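You operate a simulated robot arm through the tools that you are given. There is no shell and no other tool.

The job below is to be done with a simulated robot arm. You get a single attempt, and the scene is never put back.

Task
Heat the corn cob in the covered blue pan till it steams.
Fine: cob laid flat in the cold water, lid on, large knob to HIGH; switch off when the steam is thick. Use the cob by the hob; leave the other cob. Where these are worked on the way, their far stop is far enough and under half their travel is too little: large knob.

It is judged by the outcome, as a careful person would: the job done as asked, and still so three seconds after it is handed in. It fails if anything else is knocked over, pushed out of place, dropped, spilled or broken. A push-on lid holds only when it is set on centred and level and pressed home; a screw cap is set on level and turned clockwise until tight.

Robot
A 7-joint arm with a two-finger parallel gripper, fixed in place. Base frame: the origin is at the foot of the arm, x ahead of it, y to its left, z up; the work surface is at about z = 900. Readings come in mm, degrees, newtons and seconds.
With the tool pointing down near the work surface it reaches from about 400 to 760 mm from the base axis. Its first joint turns from -143.0 to 143.0 degrees. Payload 3 kg.
The tool frame sits at the grasp point between the pads (the TCP): z along the fingers, y along the line on which they close. The tips reach 30 mm beyond it. Largest opening 110 mm; finger width 20, thickness 10; the body of the gripper, 48 by 112 mm, starts 55 mm behind the TCP.
Orientation is that of the tool frame in the base frame, as [roll, pitch, yaw] about the fixed x, y, z axes, in that order (R = Rz(yaw) Ry(pitch) Rx(roll)). With the fingers straight down and closing along the base's y, the tool's x points along the base's -x, its y along +y and its z along -z.

Tools
- The arm moves only by the tool jog_arm. Its arguments are lists of equal length, an entry for each row: "turn": the turn, a rotation vector about the tool's x, y, z in rad, a list of three; "dp": the shift along the tool's x, y, z in mm, a list of three; "claw": the closure, from 0 (fully open) to 1 (shut). In form: {"turn": [[ax, ay, az], ...], "dp": [[tx, ty, tz], ...], "claw": [claw, ...]}. A call has 1 to 20 rows; each row shifts and turns the commanded pose from where the row before left it, along the tool's axes as they then stand. Rows are played at 5 a second. More than 50 mm and 8.6 degrees between two rows, or a gripper value outside its range, and nothing of the call is played. Where a pose cannot be reached the arm comes as near as it can. A force on the tool above 40 N (or 10 N above the force at the start of the call, whichever is more), or a blocked arm, ends the call early, and 0.2 s more pass. Each finger travels about 108 mm/s and halts on what it meets, pressing with about 20 N; the grip force reading is that of the motor and also rises with nothing between the fingers. The clock runs only during rows and for 0.2 s after the last one: add rows that do not move to give the fingers time. It gives the time, the measured TCP pose, the force on the tool (base axes), the opening and the grip force at its end, in the units of the frame above (readings bear some noise), with the torque about the TCP (base axes, N m) and any sound that the robot's microphone picked up, and new pictures: "views" is both (left out), scene, wrist or none.
- Cameras (640 x 400 px; columns grow to the right, rows downward): "scene" is fixed at [50.8, 494.2, 1643]; the picture's right is [-0.35, -0.94, 0.00], its down [-0.51, 0.19, -0.84] and it looks along [0.79, -0.29, -0.54] (base axes); focal length 364 px, centre (320, 200). "wrist" rides on the gripper at [72, 17, -103] in the tool frame; the picture's right is [-0.23, 0.97, 0.00], its down [-0.76, -0.18, -0.62] and it looks along [-0.61, -0.14, 0.78] (tool axes); focal length 222 px, centre (320, 200).
- raise_lower(by): slides the trunk up (or, below 0, down) by that many mm; the arm rides with it, the base frame stays. It gives what a move gives, with no picture.
- point_at(camera, pixels): there is no depth. For up to 12 entries [column, row, z] of the newest picture of that camera ("zoom" is the newest enlarged one), the place [x, y] in the base frame at which the ray of that pixel passes the height z, good to about 2 mm, but the place of the scene camera against the robot may be out by one fixed shift of up to 12 mm in any direction. The clock stands still meanwhile.
- close_up(camera, box): a new picture of the part [left, top, right, bottom] of that camera's present view, enlarged. The clock stands still meanwhile.
- job_done(): hands the job in; it is judged then, once.

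Open the gripper and draw the arm clear of the work before you hand the job in, unless the task says otherwise.

The tools are called after ">>>" as a command line: name --argument value ..., lists and objects as JSON in quotes. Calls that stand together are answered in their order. jog_arm: Moves the arm, as the interface text tells. Its arguments: {"type":"object","properties":{"turn":{"type":"array","items":{"type":"array","items":{"type":"number"}}},"dp":{"type":"array","items":{"type":"array","items":{"type":"number"}}},"claw":{"type":"array","items":{"type":"number"}},"views":{"type":"string","enum":["both","scene","wrist","none"]}},"required":["turn","dp","claw"]} The other tools are called the same way: raise_lower (by) slides the trunk up or down; point_at (camera, pixels) gives the place at which the rays of pixels pass given heights; close_up (camera, box) takes an enlarged picture of a part of a camera's view; job_done () hands the job in.

At the start:

```text
time_s: 0.0
position: [589.3, 231.1, 1245.5]
tool_rot: [-180.0, 0.0, -180.0]
contact_force: [0.4, -0.1, 0.0]
moment: [0.02, -0.01, 0.01]
gripper_width: 109.9
grasp_force: 0.1
trunk travel left (down, up): [-775.0, 115.0]
```

scene: 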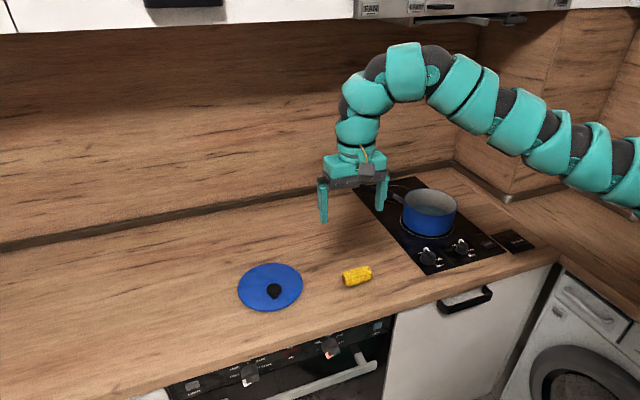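
wrist: 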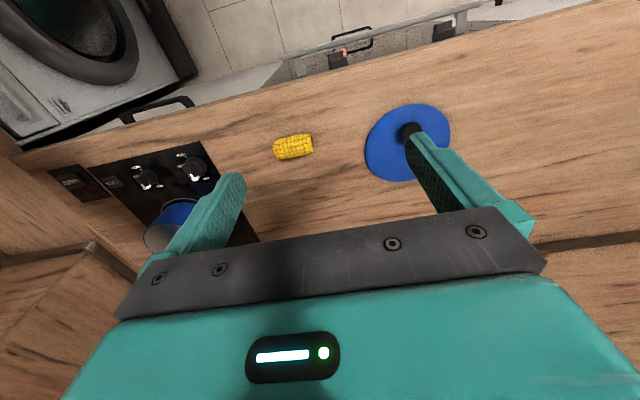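

The scene shows the blue pan at about (430,213), knobs at (428,258) and (462,248), the cob at (357,276) and the lid at (271,287). I will take enlarged pictures of these first.

>>> close_up --camera "scene" --box '[360, 160, 560, 285]'

>>> close_up --camera "scene" --box '[220, 230, 400, 342]'

>>> close_up --camera "wrist" --box '[40, 100, 340, 287]'

```text
3.20 times, centred on (460, 222) of scene
```

zoom: 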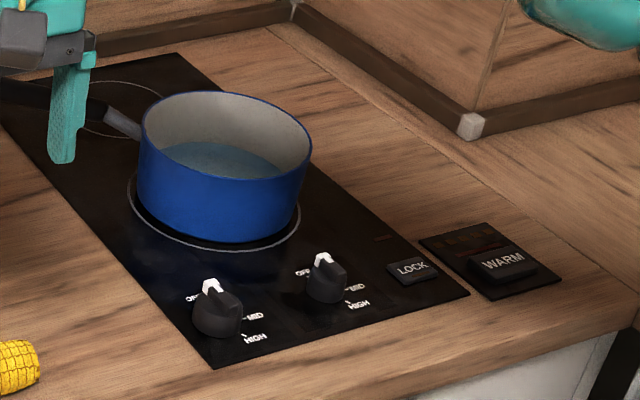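

```text
3.56 times, centred on (310, 286) of scene
```

zoom: 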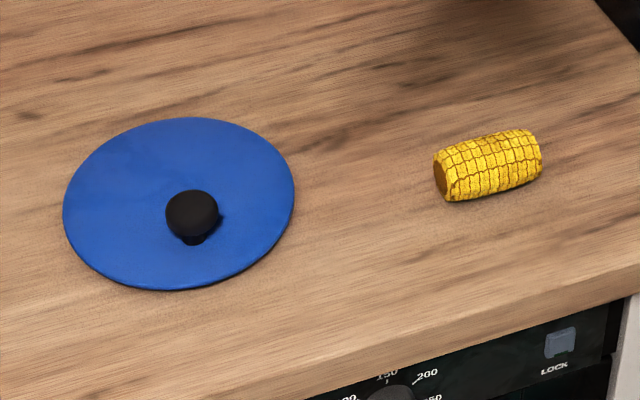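

```text
2.13 times, centred on (190, 194) of wrist
```

zoom: 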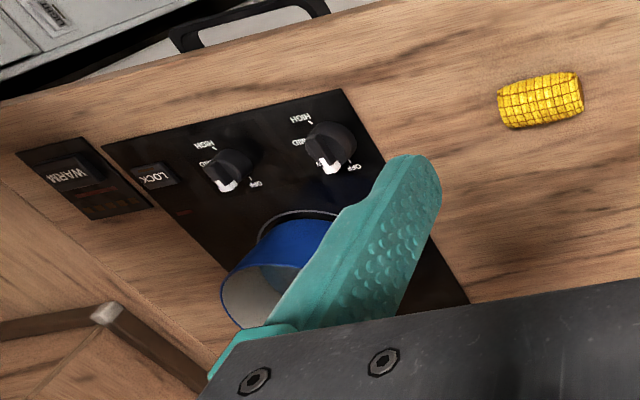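

The wrist picture shows the cob near (293,147), the large knob near (195,168), the lid knob near (408,130) and the pan near (175,225). I will get rough places for these.

>>> point_at --camera "wrist" --pixels '[[293, 147, 920], [275, 150, 920], [312, 143, 920], [195, 168, 920], [147, 180, 920], [408, 130, 930], [366, 150, 900], [449, 130, 900], [112, 183, 905], [72, 182, 910]]'

>>> point_at --camera "scene" --pixels '[[357, 276, 920], [428, 258, 920], [462, 248, 920], [274, 291, 930], [404, 210, 980], [457, 213, 980], [430, 188, 980], [488, 244, 905], [515, 240, 910], [395, 197, 970], [271, 287, 910]]'

```text
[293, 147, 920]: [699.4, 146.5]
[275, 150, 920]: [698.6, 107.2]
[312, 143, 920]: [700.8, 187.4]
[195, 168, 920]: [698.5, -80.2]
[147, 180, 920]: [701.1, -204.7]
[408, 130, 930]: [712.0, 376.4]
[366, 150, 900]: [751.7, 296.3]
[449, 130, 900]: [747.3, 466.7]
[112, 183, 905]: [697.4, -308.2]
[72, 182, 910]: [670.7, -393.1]
```

```text
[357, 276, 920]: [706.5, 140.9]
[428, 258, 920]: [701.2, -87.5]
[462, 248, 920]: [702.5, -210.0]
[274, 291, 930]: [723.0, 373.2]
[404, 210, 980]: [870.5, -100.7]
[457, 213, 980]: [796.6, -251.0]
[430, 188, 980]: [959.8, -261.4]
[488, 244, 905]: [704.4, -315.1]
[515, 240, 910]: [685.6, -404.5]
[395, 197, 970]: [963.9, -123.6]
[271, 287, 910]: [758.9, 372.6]
```

The cob lies about at (700,146), the pan at about (870,-198), beyond the tool-down reach. I move first to above and before the cob and look with the wrist camera.

>>> jog_arm --turn '[[0, 0, 0], [0, 0, 0], [0, 0, 0], [0, 0, 0]]' --dp '[[-15, -21, 25], [-15, -21, 25], [-15, -21, 25], [-15, -21, 25]]' --claw '[0, 0, 0, 0]'

```text
time_s: 1.0
position: [647.4, 147.4, 1145.6]
tool_rot: [180.0, 0.0, -179.9]
contact_force: [-0.6, 0.7, -0.6]
moment: [-0.02, 0.03, -0.01]
gripper_width: 109.8
grasp_force: 0.0
trunk travel left (down, up): [-775.0, 115.0]
```

scene: 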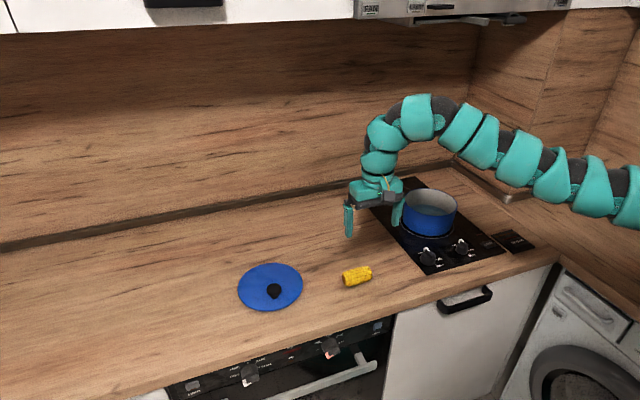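
wrist: 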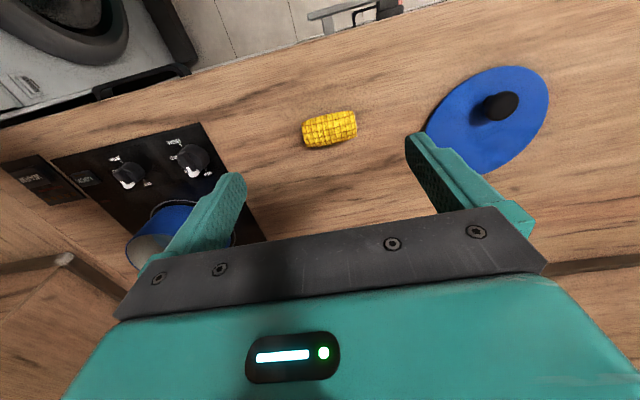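

The cob is confirmed near (700,148). I now test how far the arm reaches above the pan with the tool down, at a safe height of 1145, which also gives a view of the pan area.

>>> jog_arm --turn '[[0, 0, 0], [0, 0, 0], [0, 0, 0], [0, 0, 0], [0, 0, 0], [0, 0, 0], [0, 0, 0], [0, 0, 0], [0, 0, 0]]' --dp '[[-8, -38, 0], [-8, -38, 0], [-8, -38, 0], [-8, -38, 0], [-8, -38, 0], [-8, -38, 0], [-8, -38, 0], [-8, -38, 0], [-8, -38, 0]]' --claw '[0, 0, 0, 0, 0, 0, 0, 0, 0]'

```text
time_s: 3.0
position: [734.8, -150.8, 1152.8]
tool_rot: [179.9, 0.0, 180.0]
contact_force: [0.2, -0.6, 0.2]
moment: [0.01, 0.0, -0.01]
gripper_width: 109.8
grasp_force: 0.1
out of reach, approached as far as the arm can: row 5, 6
trunk travel left (down, up): [-775.0, 115.0]
```

scene: 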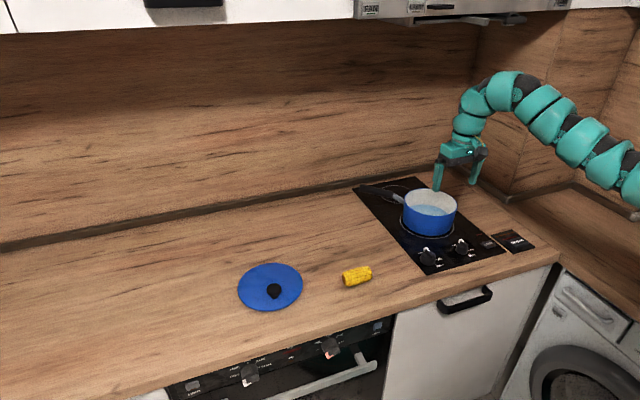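
wrist: 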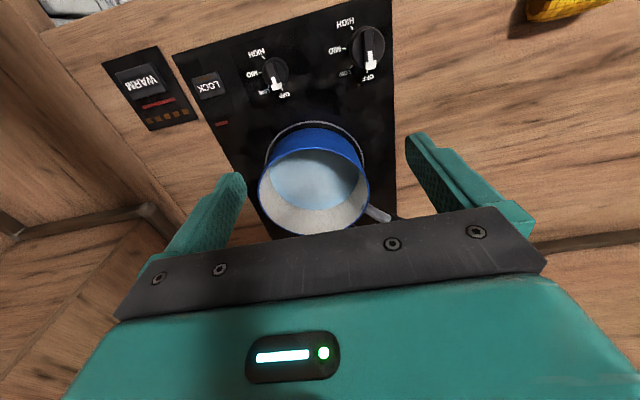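

The pan is now well seen in the wrist picture at (318,180), with water in it; the arm's reach ends near r = 750 here. I look closer at the knobs, the LOCK button and the pan.

>>> close_up --camera "wrist" --box '[100, 0, 420, 200]'

>>> point_at --camera "wrist" --pixels '[[259, 185, 985], [370, 185, 985], [314, 238, 985], [316, 130, 985], [275, 75, 920], [368, 47, 920], [210, 87, 905], [318, 210, 915], [364, 175, 902], [320, 122, 902], [372, 62, 920], [390, 215, 970]]'

```text
2.00 times, centred on (260, 100) of wrist
```

zoom: 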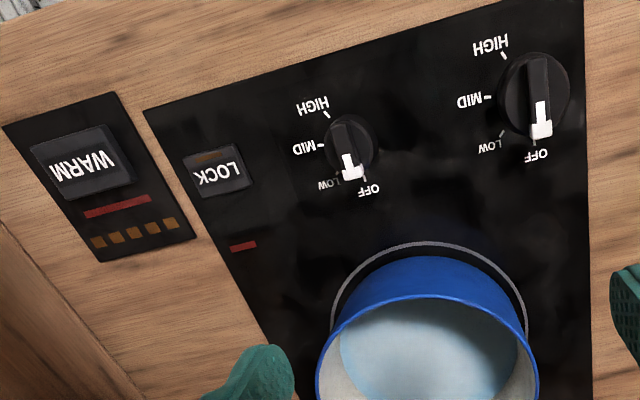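

```text
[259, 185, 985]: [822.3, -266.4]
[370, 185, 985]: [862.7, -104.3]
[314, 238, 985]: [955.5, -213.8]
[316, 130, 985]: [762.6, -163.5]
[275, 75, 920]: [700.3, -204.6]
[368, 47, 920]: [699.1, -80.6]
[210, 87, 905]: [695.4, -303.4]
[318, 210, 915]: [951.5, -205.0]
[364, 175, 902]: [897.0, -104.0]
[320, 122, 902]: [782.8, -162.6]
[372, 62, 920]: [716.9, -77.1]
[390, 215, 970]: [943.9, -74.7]
```

Pan centre is about (870,-195), r ≈ 890, so the tool must be tilted. I test a 30° forward tilt above the pan and shift outward at a safe height.

>>> jog_arm --turn '[[0, -0.131, 0.05], [0, -0.131, 0.05], [0, -0.131, 0.05], [0, -0.131, 0.05], [0, 0, 0], [0, 0, 0], [0, 0, 0]]' --dp '[[0, 0, 0], [0, 0, 0], [0, 0, 0], [0, 0, 0], [-37, -3, 22], [-37, -3, 22], [-37, -3, 22]]' --claw '[0, 0, 0, 0, 0, 0, 0]'

```text
time_s: 4.6
position: [876.8, -186.8, 1147.5]
tool_rot: [176.6, 29.6, 167.1]
contact_force: [0.6, 0.0, 0.0]
moment: [-0.01, 0.03, 0.03]
gripper_width: 109.9
grasp_force: 0.1
out of reach, approached as far as the arm can: row 2
trunk travel left (down, up): [-775.0, 115.0]
```

scene: 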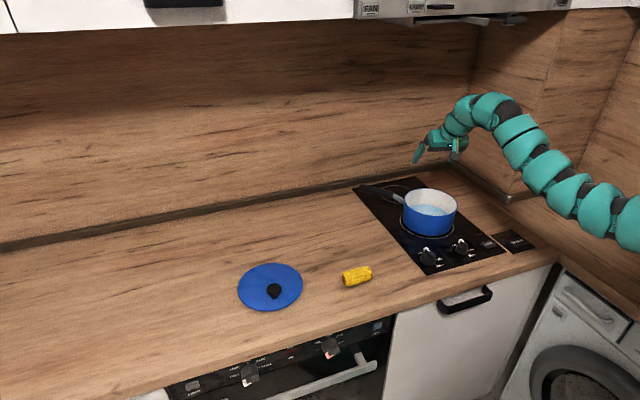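
wrist: 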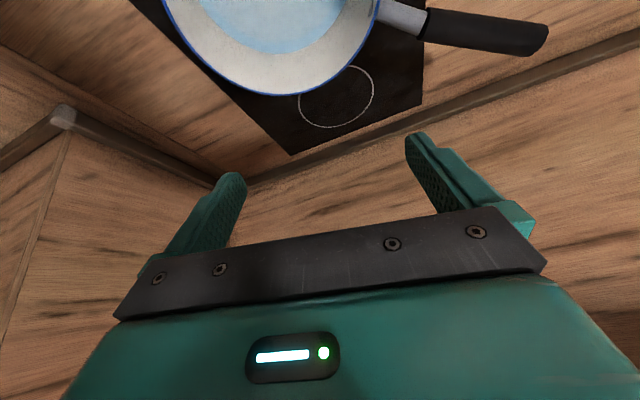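

With the 30° tilt the arm reaches (877,-187). The far rim of the pan is visible; I sample points on the rim's outer edge to fit its centre.

>>> close_up --camera "wrist" --box '[140, 0, 460, 200]'

```text
2.00 times, centred on (300, 100) of wrist
```

zoom: 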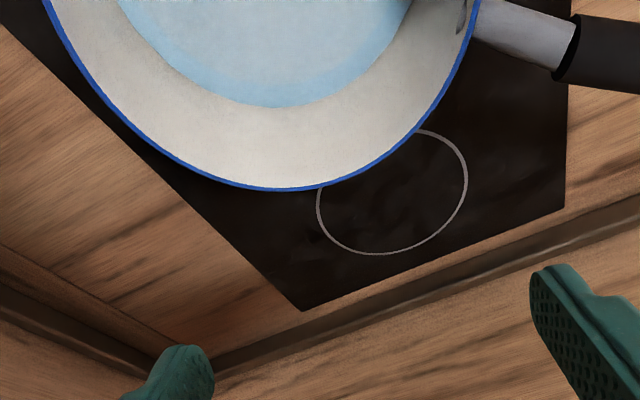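

I sample the outer rim edge in the zoom at several points and two candidate heights.

>>> point_at --camera "zoom" --pixels '[[47, 3, 985], [76, 68, 985], [126, 130, 985], [190, 172, 985], [270, 191, 985], [345, 180, 985], [402, 148, 985], [446, 92, 985], [476, 20, 985], [270, 191, 975], [47, 3, 975], [476, 20, 975]]'

```text
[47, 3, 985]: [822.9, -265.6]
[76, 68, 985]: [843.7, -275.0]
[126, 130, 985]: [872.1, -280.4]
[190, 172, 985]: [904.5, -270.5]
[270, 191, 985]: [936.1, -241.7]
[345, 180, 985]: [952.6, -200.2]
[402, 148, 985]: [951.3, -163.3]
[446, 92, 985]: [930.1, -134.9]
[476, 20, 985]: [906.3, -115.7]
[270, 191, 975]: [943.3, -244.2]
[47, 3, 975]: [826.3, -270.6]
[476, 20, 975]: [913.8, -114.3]
```

Fitted pan: centre about (869,-193), outer radius about 86, rim about z 985. Now I go back to above the cob, levelling the small roll of the tool, before turning the gripper to close across the cob.

>>> jog_arm --turn '[[0, 0, 0], [0, 0, 0], [0, 0, 0], [0, 0, 0], [0, 0, 0], [0, 0, 0], [0, 0, 0], [0, 0, 0], [0.0594, 0, 0]]' --dp '[[31, 36.3, -5.8], [31, 36.3, -5.8], [31, 36.3, -5.8], [31, 36.3, -5.8], [31, 36.3, -5.8], [31, 36.3, -5.8], [31, 36.3, -5.8], [31, 36.3, -5.8], [0, 0, 0]]' --claw '[0, 0, 0, 0, 0, 0, 0, 0, 0]'

```text
time_s: 6.6
position: [698.1, 151.9, 1081.1]
tool_rot: [-179.9, 29.8, 167.3]
contact_force: [0.1, 0.3, -0.6]
moment: [0.0, 0.02, -0.02]
gripper_width: 110.0
grasp_force: 0.0
trunk travel left (down, up): [-775.0, 115.0]
```

scene: 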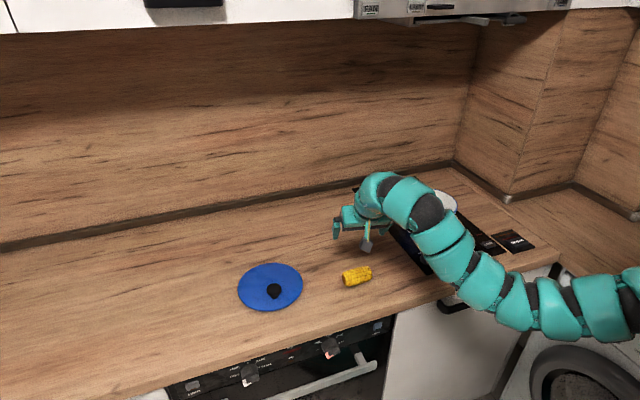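
wrist: 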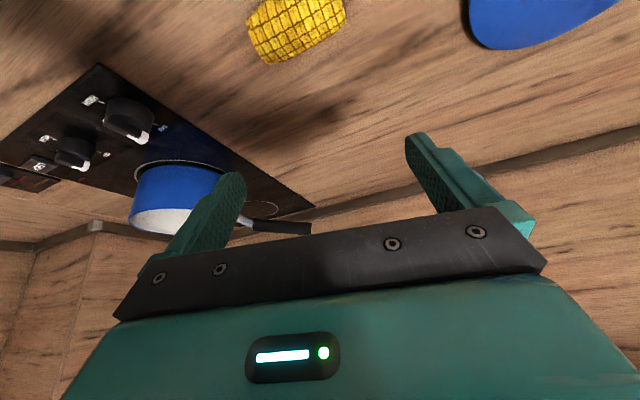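

The tool is level in roll now with 29.8° tilt. I rotate it about the vertical by about +103° so that the fingers close across the cob with the tilt along the cob's axis.

>>> jog_arm --turn '[[-0.0685, 0, -0.1197], [-0.0685, 0, -0.1197], [-0.0685, 0, -0.1197], [-0.0685, 0, -0.1197], [-0.0685, 0, -0.1197], [-0.0685, 0, -0.1197], [-0.0685, 0, -0.1197], [-0.0685, 0, -0.1197], [-0.0685, 0, -0.1197], [-0.0685, 0, -0.1197], [-0.0685, 0, -0.1197], [-0.0685, 0, -0.1197], [-0.0685, 0, -0.1197], [0, 0, 0]]' --dp '[[0, 0, 0], [0, 0, 0], [0, 0, 0], [0, 0, 0], [0, 0, 0], [0, 0, 0], [0, 0, 0], [0, 0, 0], [0, 0, 0], [0, 0, 0], [0, 0, 0], [0, 0, 0], [0, 0, 0], [0, 0, 0]]' --claw '[0, 0, 0, 0, 0, 0, 0, 0, 0, 0, 0, 0, 0, 0]'

```text
time_s: 9.6
position: [699.2, 149.6, 1080.8]
tool_rot: [-179.9, 29.6, -89.9]
contact_force: [0.5, 0.0, 0.5]
moment: [0.02, 0.03, 0.0]
gripper_width: 109.8
grasp_force: 0.1
trunk travel left (down, up): [-775.0, 115.0]
```

scene: 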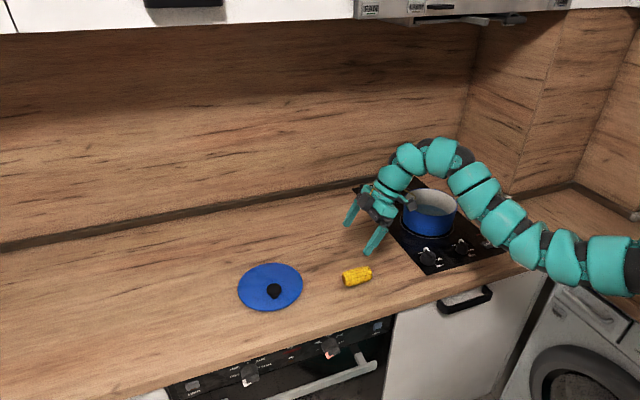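
wrist: 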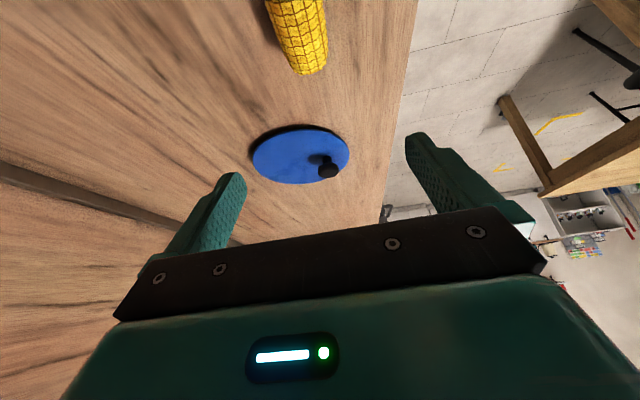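

The cob's far end is visible at (310,72). I enlarge it to measure its axis and edges.

>>> close_up --camera "wrist" --box '[220, 0, 412, 120]'

```text
3.33 times, centred on (316, 60) of wrist
```

zoom: 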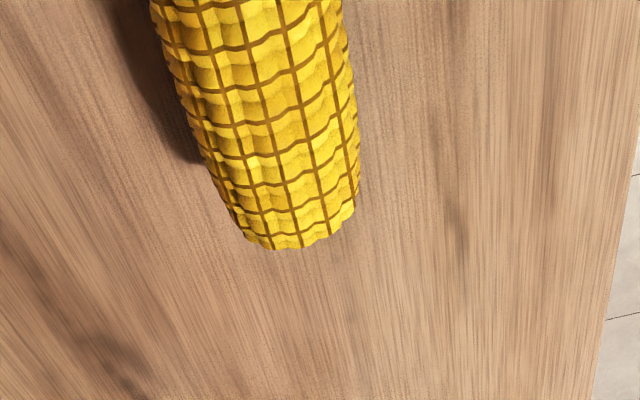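

I take the silhouette edges of the cob at z about 920 and the end at (290,248).

>>> point_at --camera "zoom" --pixels '[[152, 10, 918], [190, 120, 918], [225, 200, 918], [343, 10, 918], [357, 120, 918], [357, 195, 918], [290, 248, 918], [200, 163, 900], [590, 400, 900], [640, 160, 900]]'

```text
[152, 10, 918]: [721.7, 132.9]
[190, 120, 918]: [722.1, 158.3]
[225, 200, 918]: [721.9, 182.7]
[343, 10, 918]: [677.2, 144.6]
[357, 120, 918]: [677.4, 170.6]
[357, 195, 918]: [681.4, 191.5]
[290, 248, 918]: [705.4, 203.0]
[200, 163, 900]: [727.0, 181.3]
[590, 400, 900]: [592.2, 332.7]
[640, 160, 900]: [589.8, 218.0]
```

The cob is 44 mm thick, axis along y at x ≈ 699.7, spanning y about 110–198. I lower the open gripper vertically over it to TCP z ≈ 935.

>>> jog_arm --turn '[[0, 0, 0], [0, 0, 0], [0, 0, 0], [0, 0, 0], [0, 0, 0], [0, 0, 0]]' --dp '[[18.9, -0.1, 31.2], [18.9, -0.1, 31.2], [18.9, -0.1, 31.2], [9.5, -0.1, 15.7], [9.4, -0.1, 15.7], [0, 0, 0]]' --claw '[0, 0, 0, 0, 0, 0]'

```text
time_s: 11.0
position: [700.1, 145.3, 935.7]
tool_rot: [179.9, 29.6, -89.8]
contact_force: [-0.6, -0.9, -0.4]
moment: [-0.02, -0.02, 0.01]
gripper_width: 110.1
grasp_force: 0.1
trunk travel left (down, up): [-775.0, 115.0]
```

scene: 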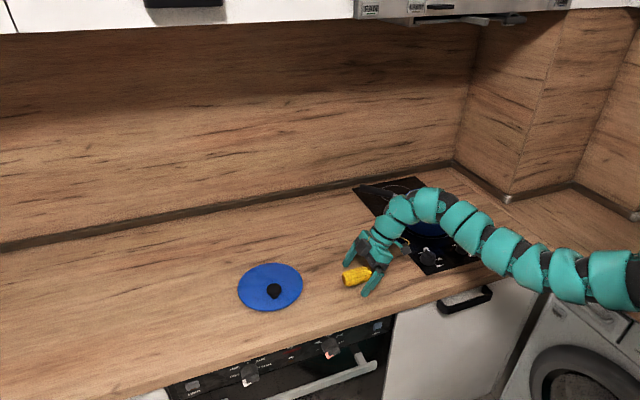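
wrist: 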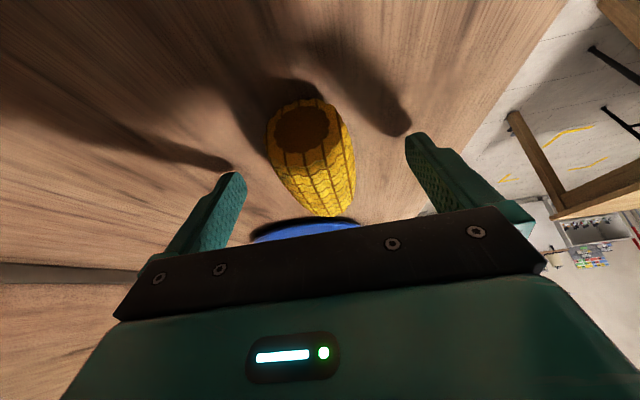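

The cob sits between the fingers, roughly centred. I close the gripper on it.

>>> jog_arm --turn '[[0, 0, 0], [0, 0, 0], [0, 0, 0], [0, 0, 0]]' --dp '[[0, 0, 0], [0, 0, 0], [0, 0, 0], [0, 0, 0]]' --claw '[0.4, 0.6, 0.8, 0.8]'

```text
time_s: 12.0
position: [700.1, 145.7, 936.5]
tool_rot: [-179.8, 29.8, -89.9]
contact_force: [-0.1, -0.1, 0.3]
moment: [0.0, 0.02, 0.02]
gripper_width: 40.3
grasp_force: 20.1
trunk travel left (down, up): [-775.0, 115.0]
```

scene: 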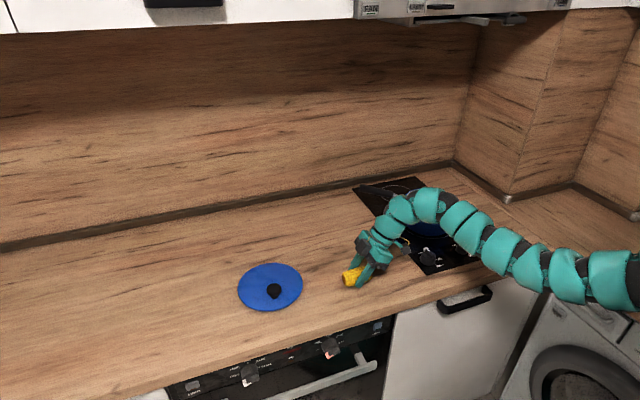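
wrist: 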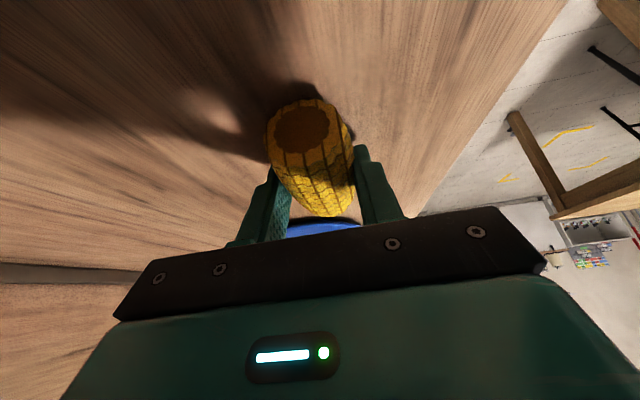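

The cob is held at 40 mm with 20 N. I lift straight up about 150 mm and check it stays in the grip.

>>> jog_arm --turn '[[0, 0, 0], [0, 0, 0], [0, 0, 0], [0, 0, 0], [0, 0, 0], [0, 0, 0]]' --dp '[[-7, 0, -12], [-16, 0, -28], [-16, 0, -28], [-16, 0, -28], [-16, 0, -28], [-8, 0, -14]]' --claw '[0.8, 0.8, 0.8, 0.8, 0.8, 0.8]'

```text
time_s: 13.4
position: [701.2, 147.3, 1096.2]
tool_rot: [-180.0, 29.8, -89.8]
contact_force: [-0.6, 0.1, -1.7]
moment: [-0.01, 0.01, -0.02]
gripper_width: 40.4
grasp_force: 19.8
trunk travel left (down, up): [-775.0, 115.0]
```

scene: 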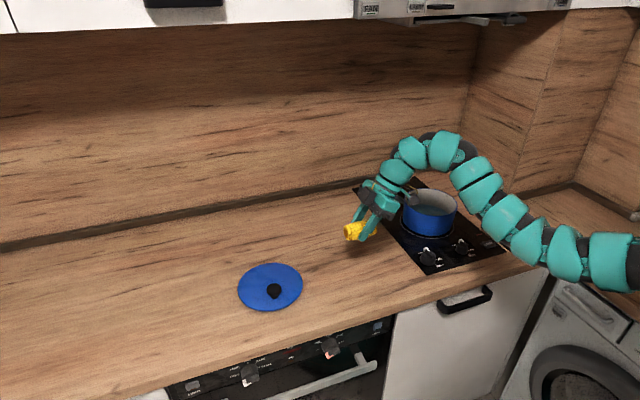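
wrist: 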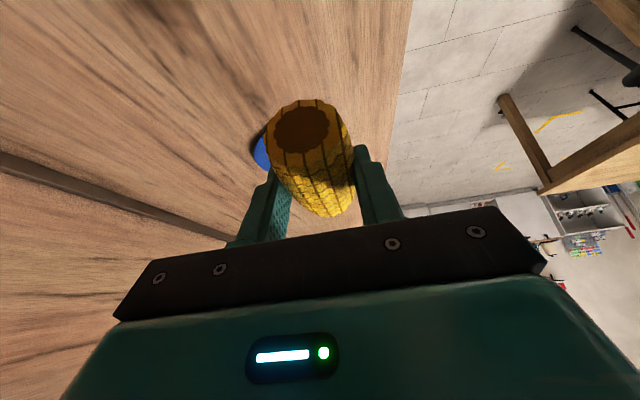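

The cob is held firmly. I rotate the tool back about the vertical by -103° so the tilt points radially towards the pan.

>>> jog_arm --turn '[[0.0685, 0, 0.1197], [0.0685, 0, 0.1197], [0.0685, 0, 0.1197], [0.0685, 0, 0.1197], [0.0685, 0, 0.1197], [0.0685, 0, 0.1197], [0.0685, 0, 0.1197], [0.0685, 0, 0.1197], [0.0685, 0, 0.1197], [0.0685, 0, 0.1197], [0.0685, 0, 0.1197], [0.0685, 0, 0.1197], [0.0685, 0, 0.1197], [0, 0, 0]]' --dp '[[0, 0, -3], [0, 0, -3], [0, 0, -3], [0, 0, -3], [0, 0, -3], [0, 0, -3], [0, 0, -3], [0, 0, -3], [0, 0, -3], [0, 0, -3], [0, 0, -3], [0, 0, -3], [0, 0, -3], [0, 0, 0]]' --claw '[0.8, 0.8, 0.8, 0.8, 0.8, 0.8, 0.8, 0.8, 0.8, 0.8, 0.8, 0.8, 0.8, 0.8]'

```text
time_s: 16.4
position: [688.4, 134.4, 1126.4]
tool_rot: [180.0, 29.8, 167.3]
contact_force: [-0.2, -1.1, -0.6]
moment: [0.06, 0.03, 0.0]
gripper_width: 40.2
grasp_force: 20.6
trunk travel left (down, up): [-775.0, 115.0]
```

scene: 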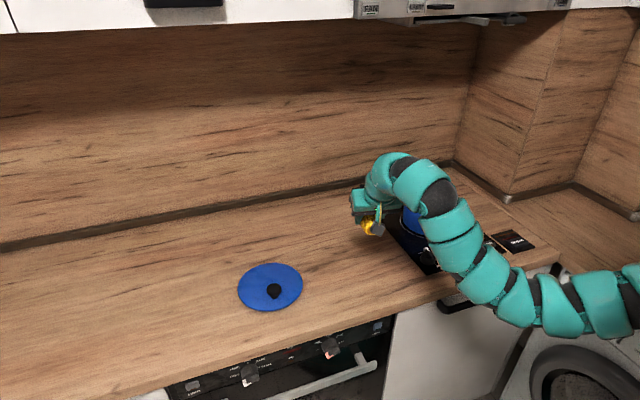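
wrist: 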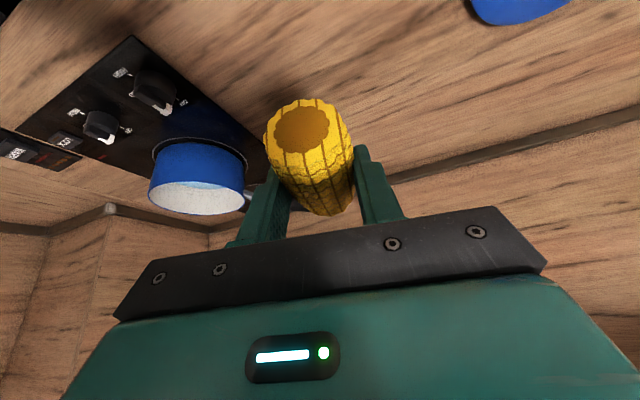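

Now I carry the cob level to above the pan, aiming TCP at about (871,-193.5) at unchanged height.

>>> jog_arm --turn '[[0, 0, 0], [0, 0, 0], [0, 0, 0], [0, 0, 0], [0, 0, 0], [0, 0, 0], [0, 0, 0], [0, 0, 0], [0, 0, 0]]' --dp '[[-27.15, -34.96, 15.54], [-27.15, -34.96, 15.54], [-27.15, -34.96, 15.54], [-27.15, -34.96, 15.54], [-27.15, -34.96, 15.54], [-27.15, -34.96, 15.54], [-27.15, -34.96, 15.54], [-27.15, -34.96, 15.54], [0, 0, 0]]' --claw '[0.8, 0.8, 0.8, 0.8, 0.8, 0.8, 0.8, 0.8, 0.8]'

```text
time_s: 18.4
position: [869.2, -193.6, 1128.7]
tool_rot: [-179.9, 29.8, 167.5]
contact_force: [-0.8, -0.2, -0.7]
moment: [-0.02, 0.0, 0.01]
gripper_width: 40.2
grasp_force: 19.9
trunk travel left (down, up): [-775.0, 115.0]
```

scene: 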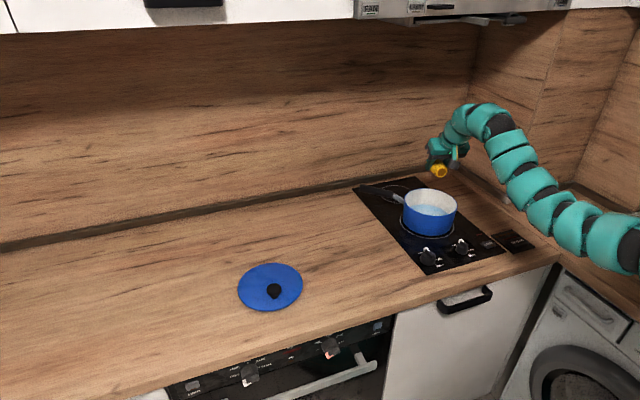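
wrist: 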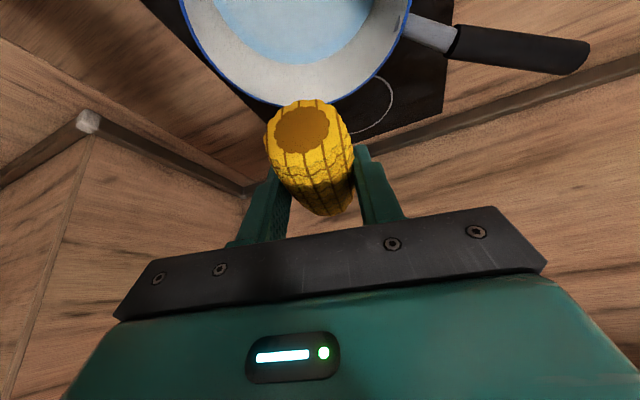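

The cob is above the pan. I recheck the pan's rim from this view before lowering.

>>> close_up --camera "wrist" --box '[150, 0, 470, 200]'

>>> close_up --camera "scene" --box '[350, 120, 510, 220]'

```text
2.00 times, centred on (310, 100) of wrist
```

zoom: 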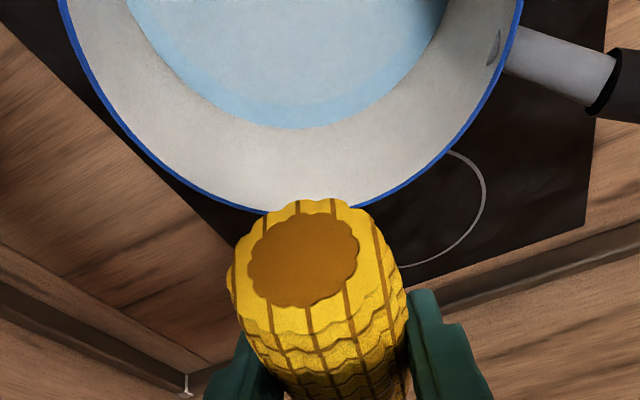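

```text
4.00 times, centred on (430, 170) of scene
```

zoom: 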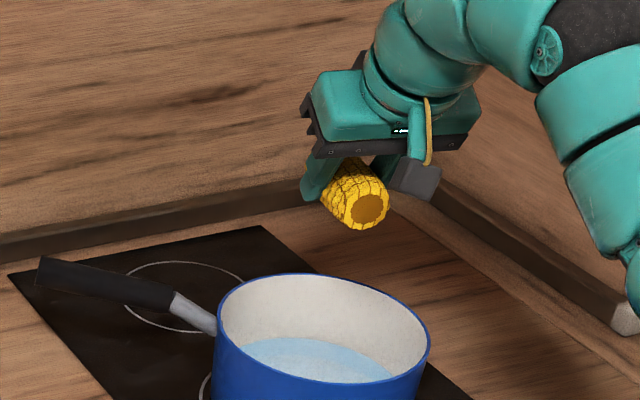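

I sample the rim's outer edge again in the wrist picture.

>>> point_at --camera "wrist" --pixels '[[181, 1.5, 985], [196, 40, 985], [225, 77.5, 985], [257.5, 99, 985], [281, 106.5, 985], [336, 100.5, 985], [375, 74, 985], [400, 37.5, 985], [411, 2.5, 985]]'

```text
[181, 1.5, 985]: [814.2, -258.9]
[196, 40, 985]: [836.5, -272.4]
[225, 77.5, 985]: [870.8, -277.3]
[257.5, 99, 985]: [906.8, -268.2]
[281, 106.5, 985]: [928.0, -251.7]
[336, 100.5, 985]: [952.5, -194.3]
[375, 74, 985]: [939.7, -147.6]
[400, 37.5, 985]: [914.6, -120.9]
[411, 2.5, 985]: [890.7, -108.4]
```

The refit gives the pan centre (867,-192), radius 85.5; the TCP is rightly placed. I lower straight down in steps to z ≈ 962.

>>> jog_arm --turn '[[0, 0, 0], [0, 0, 0], [0, 0, 0], [0, 0, 0], [0, 0, 0], [0, 0, 0], [0, 0, 0], [0, 0, 0]]' --dp '[[16.6, 0, 29], [16.6, 0, 29], [16.6, 0, 29], [12, 0, 21], [8, 0, 14], [7, 0, 12], [6, 0, 10.4], [0, 0, 0]]' --claw '[0.8, 0.8, 0.8, 0.8, 0.8, 0.8, 0.8, 0.8]'

```text
time_s: 20.2
position: [869.9, -193.0, 961.8]
tool_rot: [-180.0, 29.8, 167.5]
contact_force: [1.2, 0.4, -0.4]
moment: [-0.01, 0.0, -0.02]
gripper_width: 40.1
grasp_force: 20.0
trunk travel left (down, up): [-775.0, 115.0]
```

scene: 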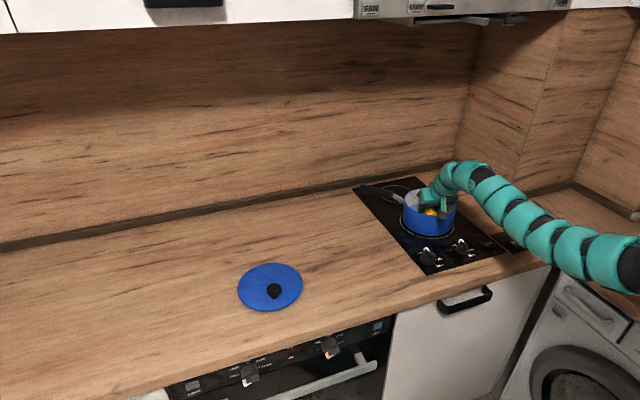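
wrist: 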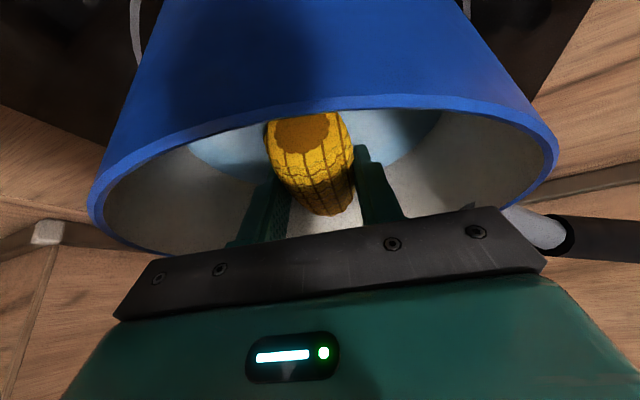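

>>> close_up --camera "scene" --box '[380, 150, 500, 250]'

>>> close_up --camera "wrist" --box '[80, 60, 560, 340]'

```text
4.00 times, centred on (440, 200) of scene
```

zoom: 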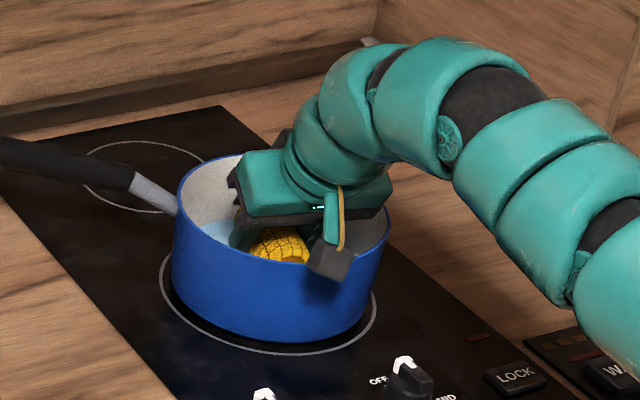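

```text
1.33 times, centred on (320, 200) of wrist
```

zoom: 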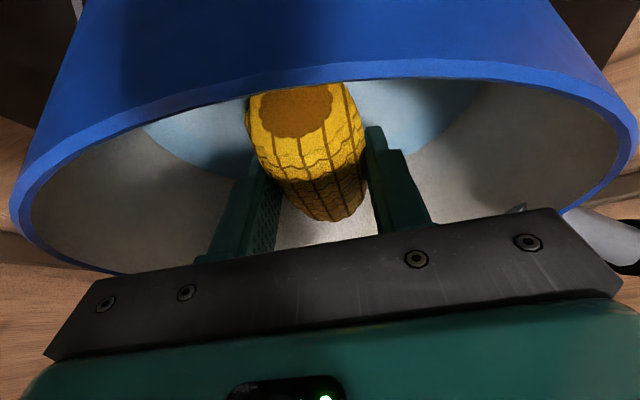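

The gripper body has clearance inside the rim and the camera box sits outside it. I lower another 9 mm in small steps and watch the force.

>>> jog_arm --turn '[[0, 0, 0], [0, 0, 0], [0, 0, 0], [0, 0, 0]]' --dp '[[1.5, 0, 2.6], [1.5, 0, 2.6], [1.5, 0, 2.6], [0, 0, 0]]' --claw '[0.8, 0.8, 0.8, 0.8]'

```text
time_s: 21.2
position: [869.7, -192.8, 952.4]
tool_rot: [-180.0, 29.8, 167.4]
contact_force: [0.0, 0.6, -0.8]
moment: [-0.01, 0.03, 0.0]
gripper_width: 40.1
grasp_force: 20.3
trunk travel left (down, up): [-775.0, 115.0]
```

scene: 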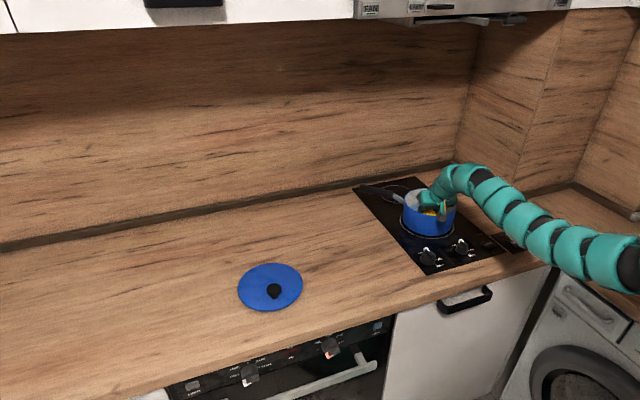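
wrist: 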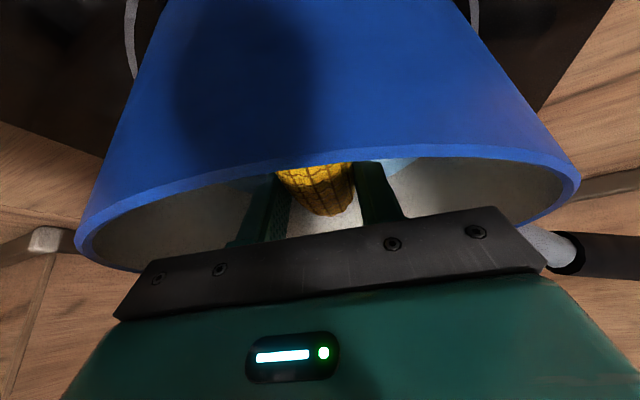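

No contact force yet at z 952. I lower another 6 mm.

>>> jog_arm --turn '[[0, 0, 0], [0, 0, 0], [0, 0, 0]]' --dp '[[1.5, 0, 2.6], [1.5, 0, 2.6], [0, 0, 0]]' --claw '[0.8, 0.8, 0.8]'

>>> close_up --camera "scene" --box '[380, 150, 500, 250]'

```text
time_s: 22.0
position: [869.7, -193.3, 945.9]
tool_rot: [180.0, 29.7, 167.4]
contact_force: [0.0, -1.1, -1.0]
moment: [-0.01, 0.04, -0.01]
gripper_width: 40.3
grasp_force: 20.1
trunk travel left (down, up): [-775.0, 115.0]
```

scene: 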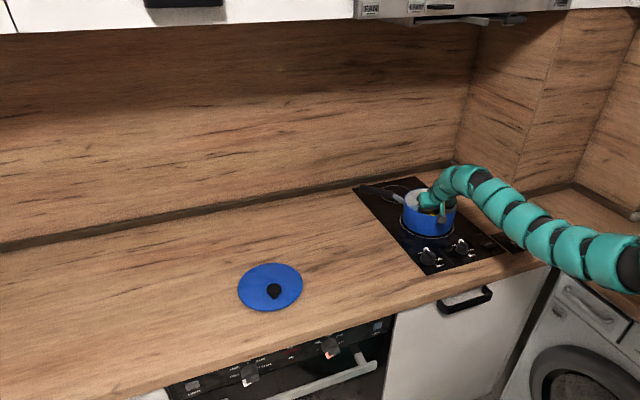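
wrist: 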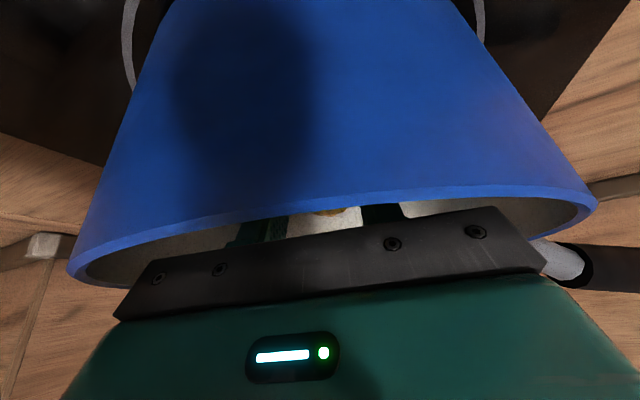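

```text
4.00 times, centred on (440, 200) of scene
```

zoom: 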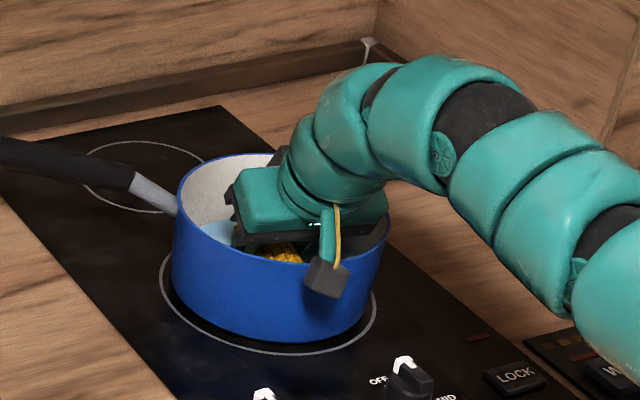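

The cob's underside should be within a few mm of the pan floor, in the water. I open the fingers partway (to about 66 mm) to release it.

>>> jog_arm --turn '[[0, 0, 0], [0, 0, 0], [0, 0, 0], [0, 0, 0]]' --dp '[[0, 0, 0], [0, 0, 0], [0, 0, 0], [0, 0, 0]]' --claw '[0.6, 0.5, 0.4, 0.4]'

```text
time_s: 23.0
position: [870.3, -193.3, 946.2]
tool_rot: [-180.0, 29.8, 167.4]
contact_force: [-0.4, -0.2, -0.3]
moment: [-0.02, -0.01, -0.02]
gripper_width: 66.1
grasp_force: 0.0
trunk travel left (down, up): [-775.0, 115.0]
```

scene: 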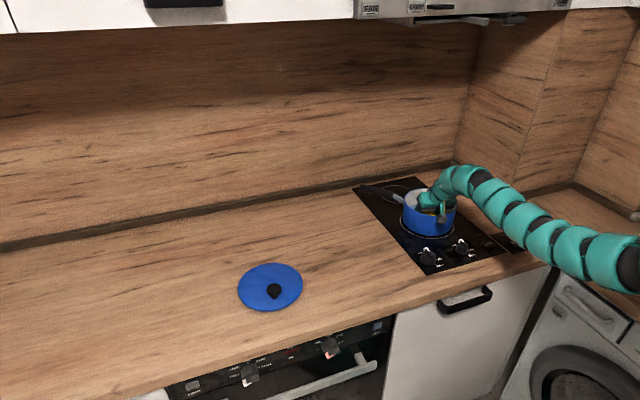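
wrist: 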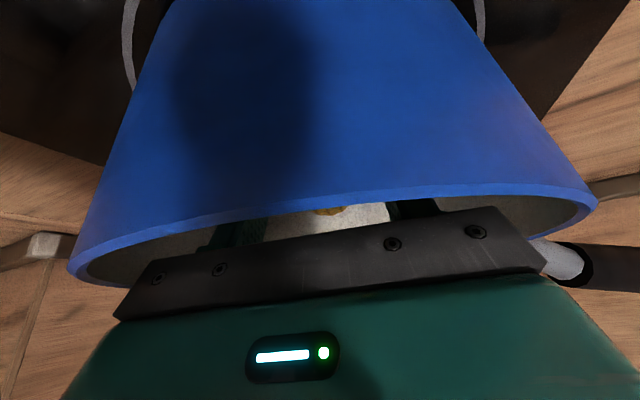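

The grip is released at 66 mm opening. I draw straight up out of the pan to about z 1130.

>>> jog_arm --turn '[[0, 0, 0], [0, 0, 0], [0, 0, 0], [0, 0, 0], [0, 0, 0], [0, 0, 0], [0, 0, 0]]' --dp '[[-5, 0, -8.7], [-12, 0, -21], [-16, 0, -28], [-16, 0, -28], [-16, 0, -28], [-16, 0, -28], [-12, 0, -21]]' --claw '[0.4, 0.4, 0.4, 0.4, 0.4, 0.4, 0.4]'

>>> close_up --camera "scene" --box '[380, 150, 500, 250]'

```text
time_s: 24.6
position: [868.0, -193.0, 1134.7]
tool_rot: [180.0, 30.0, 167.4]
contact_force: [0.7, 0.3, 0.9]
moment: [0.0, 0.01, 0.01]
gripper_width: 65.9
grasp_force: 0.0
trunk travel left (down, up): [-775.0, 115.0]
```

scene: 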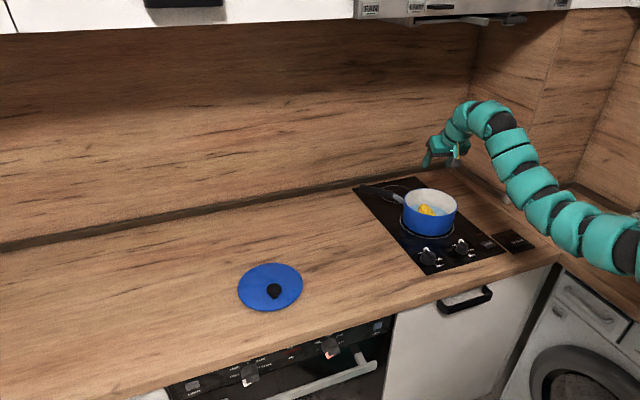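
wrist: 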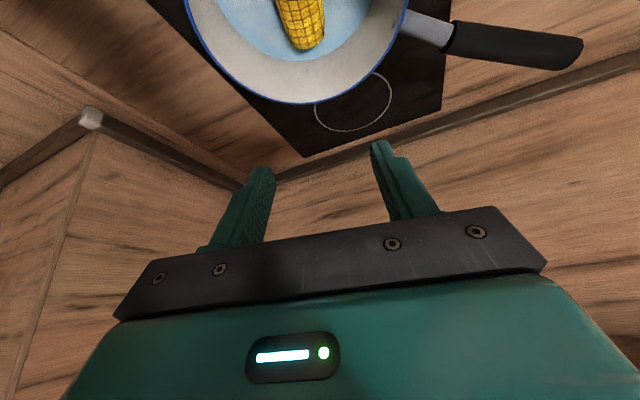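

```text
4.00 times, centred on (440, 200) of scene
```

zoom: 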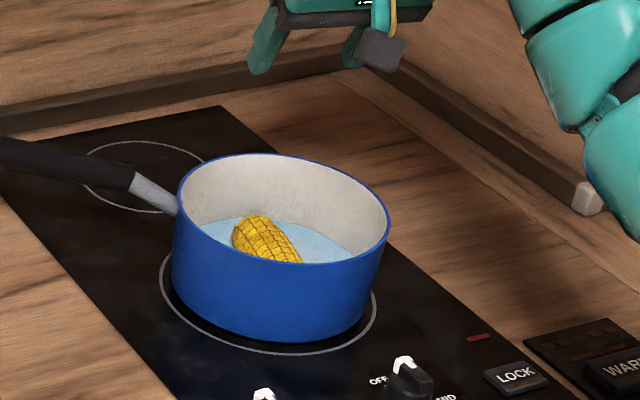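

The cob lies flat in the water. I recheck the pan's place from the rim in this wrist view and look closely.

>>> close_up --camera "wrist" --box '[150, 0, 470, 200]'

```text
2.00 times, centred on (310, 100) of wrist
```

zoom: 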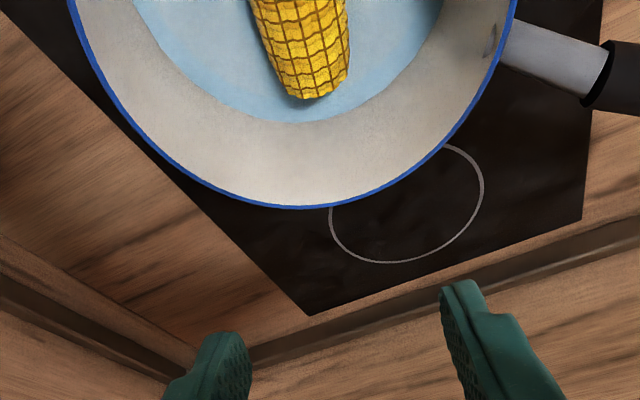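

>>> point_at --camera "zoom" --pixels '[[68, 3, 985], [100, 83, 985], [160, 158, 985], [225, 196, 985], [300, 209, 985], [370, 196, 985], [440, 150, 985], [490, 85, 985], [514, 10, 985], [595, 90, 970]]'

```text
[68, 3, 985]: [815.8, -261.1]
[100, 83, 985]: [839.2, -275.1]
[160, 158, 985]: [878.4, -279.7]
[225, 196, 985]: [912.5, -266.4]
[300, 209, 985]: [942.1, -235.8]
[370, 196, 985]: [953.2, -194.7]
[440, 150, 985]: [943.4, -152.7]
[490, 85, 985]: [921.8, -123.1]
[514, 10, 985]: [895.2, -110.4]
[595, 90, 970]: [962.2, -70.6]
```

The pan is unmoved (centre about (868,-193)). Next I travel to a viewing pose before the lid, with the tool returned to vertical, to measure the lid and its knob.

>>> jog_arm --turn '[[0, 0, 0], [0, 0, 0], [0, 0, 0], [0, 0, 0], [0, 0, 0], [0, 0, 0], [0, 0, 0], [0, 0, 0], [0, 0, 0], [0, 0, 0], [0, 0, 0], [0, 0, 0], [0, 0, 0], [0, 0, 0], [0, 0.131, 0], [0, 0.131, 0], [0, 0.131, 0], [0, 0.131, 0], [0, 0, 0]]' --dp '[[26.04, 35.79, -16.14], [26.04, 35.79, -16.14], [26.04, 35.79, -16.14], [26.04, 35.79, -16.14], [26.04, 35.79, -16.14], [26.04, 35.79, -16.14], [26.04, 35.79, -16.14], [26.04, 35.79, -16.14], [26.04, 35.79, -16.14], [26.04, 35.79, -16.14], [26.04, 35.79, -16.14], [26.04, 35.79, -16.14], [26.04, 35.79, -16.14], [26.04, 35.79, -16.14], [0, 0, 0], [0, 0, 0], [0, 0, 0], [0, 0, 0], [0, 0, 0]]' --claw '[0.4, 0.4, 0.4, 0.4, 0.4, 0.4, 0.4, 0.4, 0.4, 0.4, 0.4, 0.4, 0.4, 0.4, 0.4, 0.4, 0.4, 0.4, 0.4]'

```text
time_s: 28.6
position: [549.4, 379.5, 1145.3]
tool_rot: [180.0, 7.2, 167.3]
contact_force: [0.9, 0.6, 0.5]
moment: [0.01, 0.03, 0.0]
gripper_width: 66.0
grasp_force: 0.1
out of reach, approached as far as the arm can: row 16, 17, 18
trunk travel left (down, up): [-775.0, 115.0]
```

scene: 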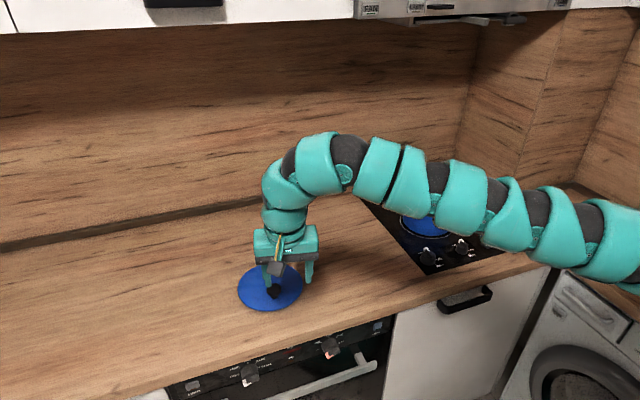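
wrist: 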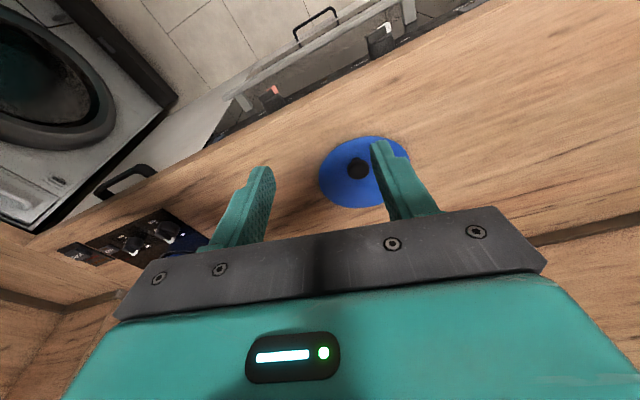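

The lid is seen at (365,170) with its knob at (357,167). I enlarge it.

>>> close_up --camera "wrist" --box '[300, 110, 444, 230]'

>>> close_up --camera "scene" --box '[220, 240, 340, 315]'

```text
3.33 times, centred on (372, 170) of wrist
```

zoom: 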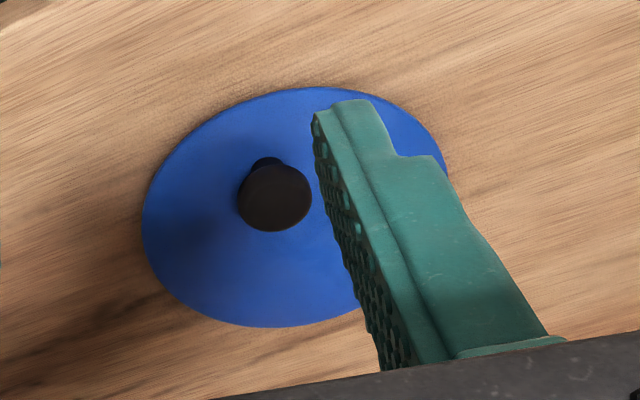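

```text
5.33 times, centred on (280, 278) of scene
```

zoom: 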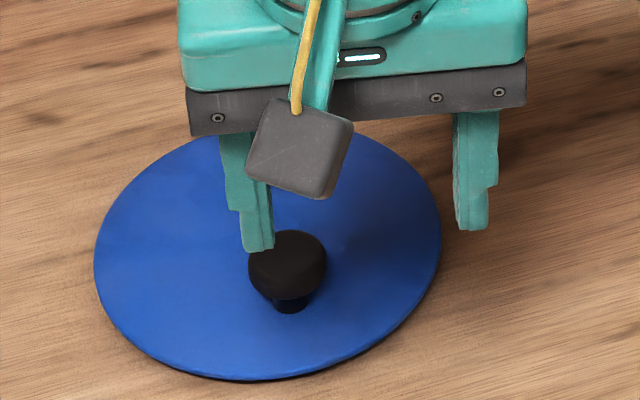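

The knob seems off the lid's middle in the picture; I measure lid edge points and the knob in the wrist view at likely heights.

>>> point_at --camera "wrist" --pixels '[[319, 177, 908], [332, 154, 908], [362, 136.5, 908], [385, 138.5, 908], [405, 153, 908], [353, 206.5, 908], [334, 198, 908], [376, 206, 908], [353.5, 159.5, 910], [356, 168.5, 940], [347, 166, 935], [366, 170, 935]]'

```text
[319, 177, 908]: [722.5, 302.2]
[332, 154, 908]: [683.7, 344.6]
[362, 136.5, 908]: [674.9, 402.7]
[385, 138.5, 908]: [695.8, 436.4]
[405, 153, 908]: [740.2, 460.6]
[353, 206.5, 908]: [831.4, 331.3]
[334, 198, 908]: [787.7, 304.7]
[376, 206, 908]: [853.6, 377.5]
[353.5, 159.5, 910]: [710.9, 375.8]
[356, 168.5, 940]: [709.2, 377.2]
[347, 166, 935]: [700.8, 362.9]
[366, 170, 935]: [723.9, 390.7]
```

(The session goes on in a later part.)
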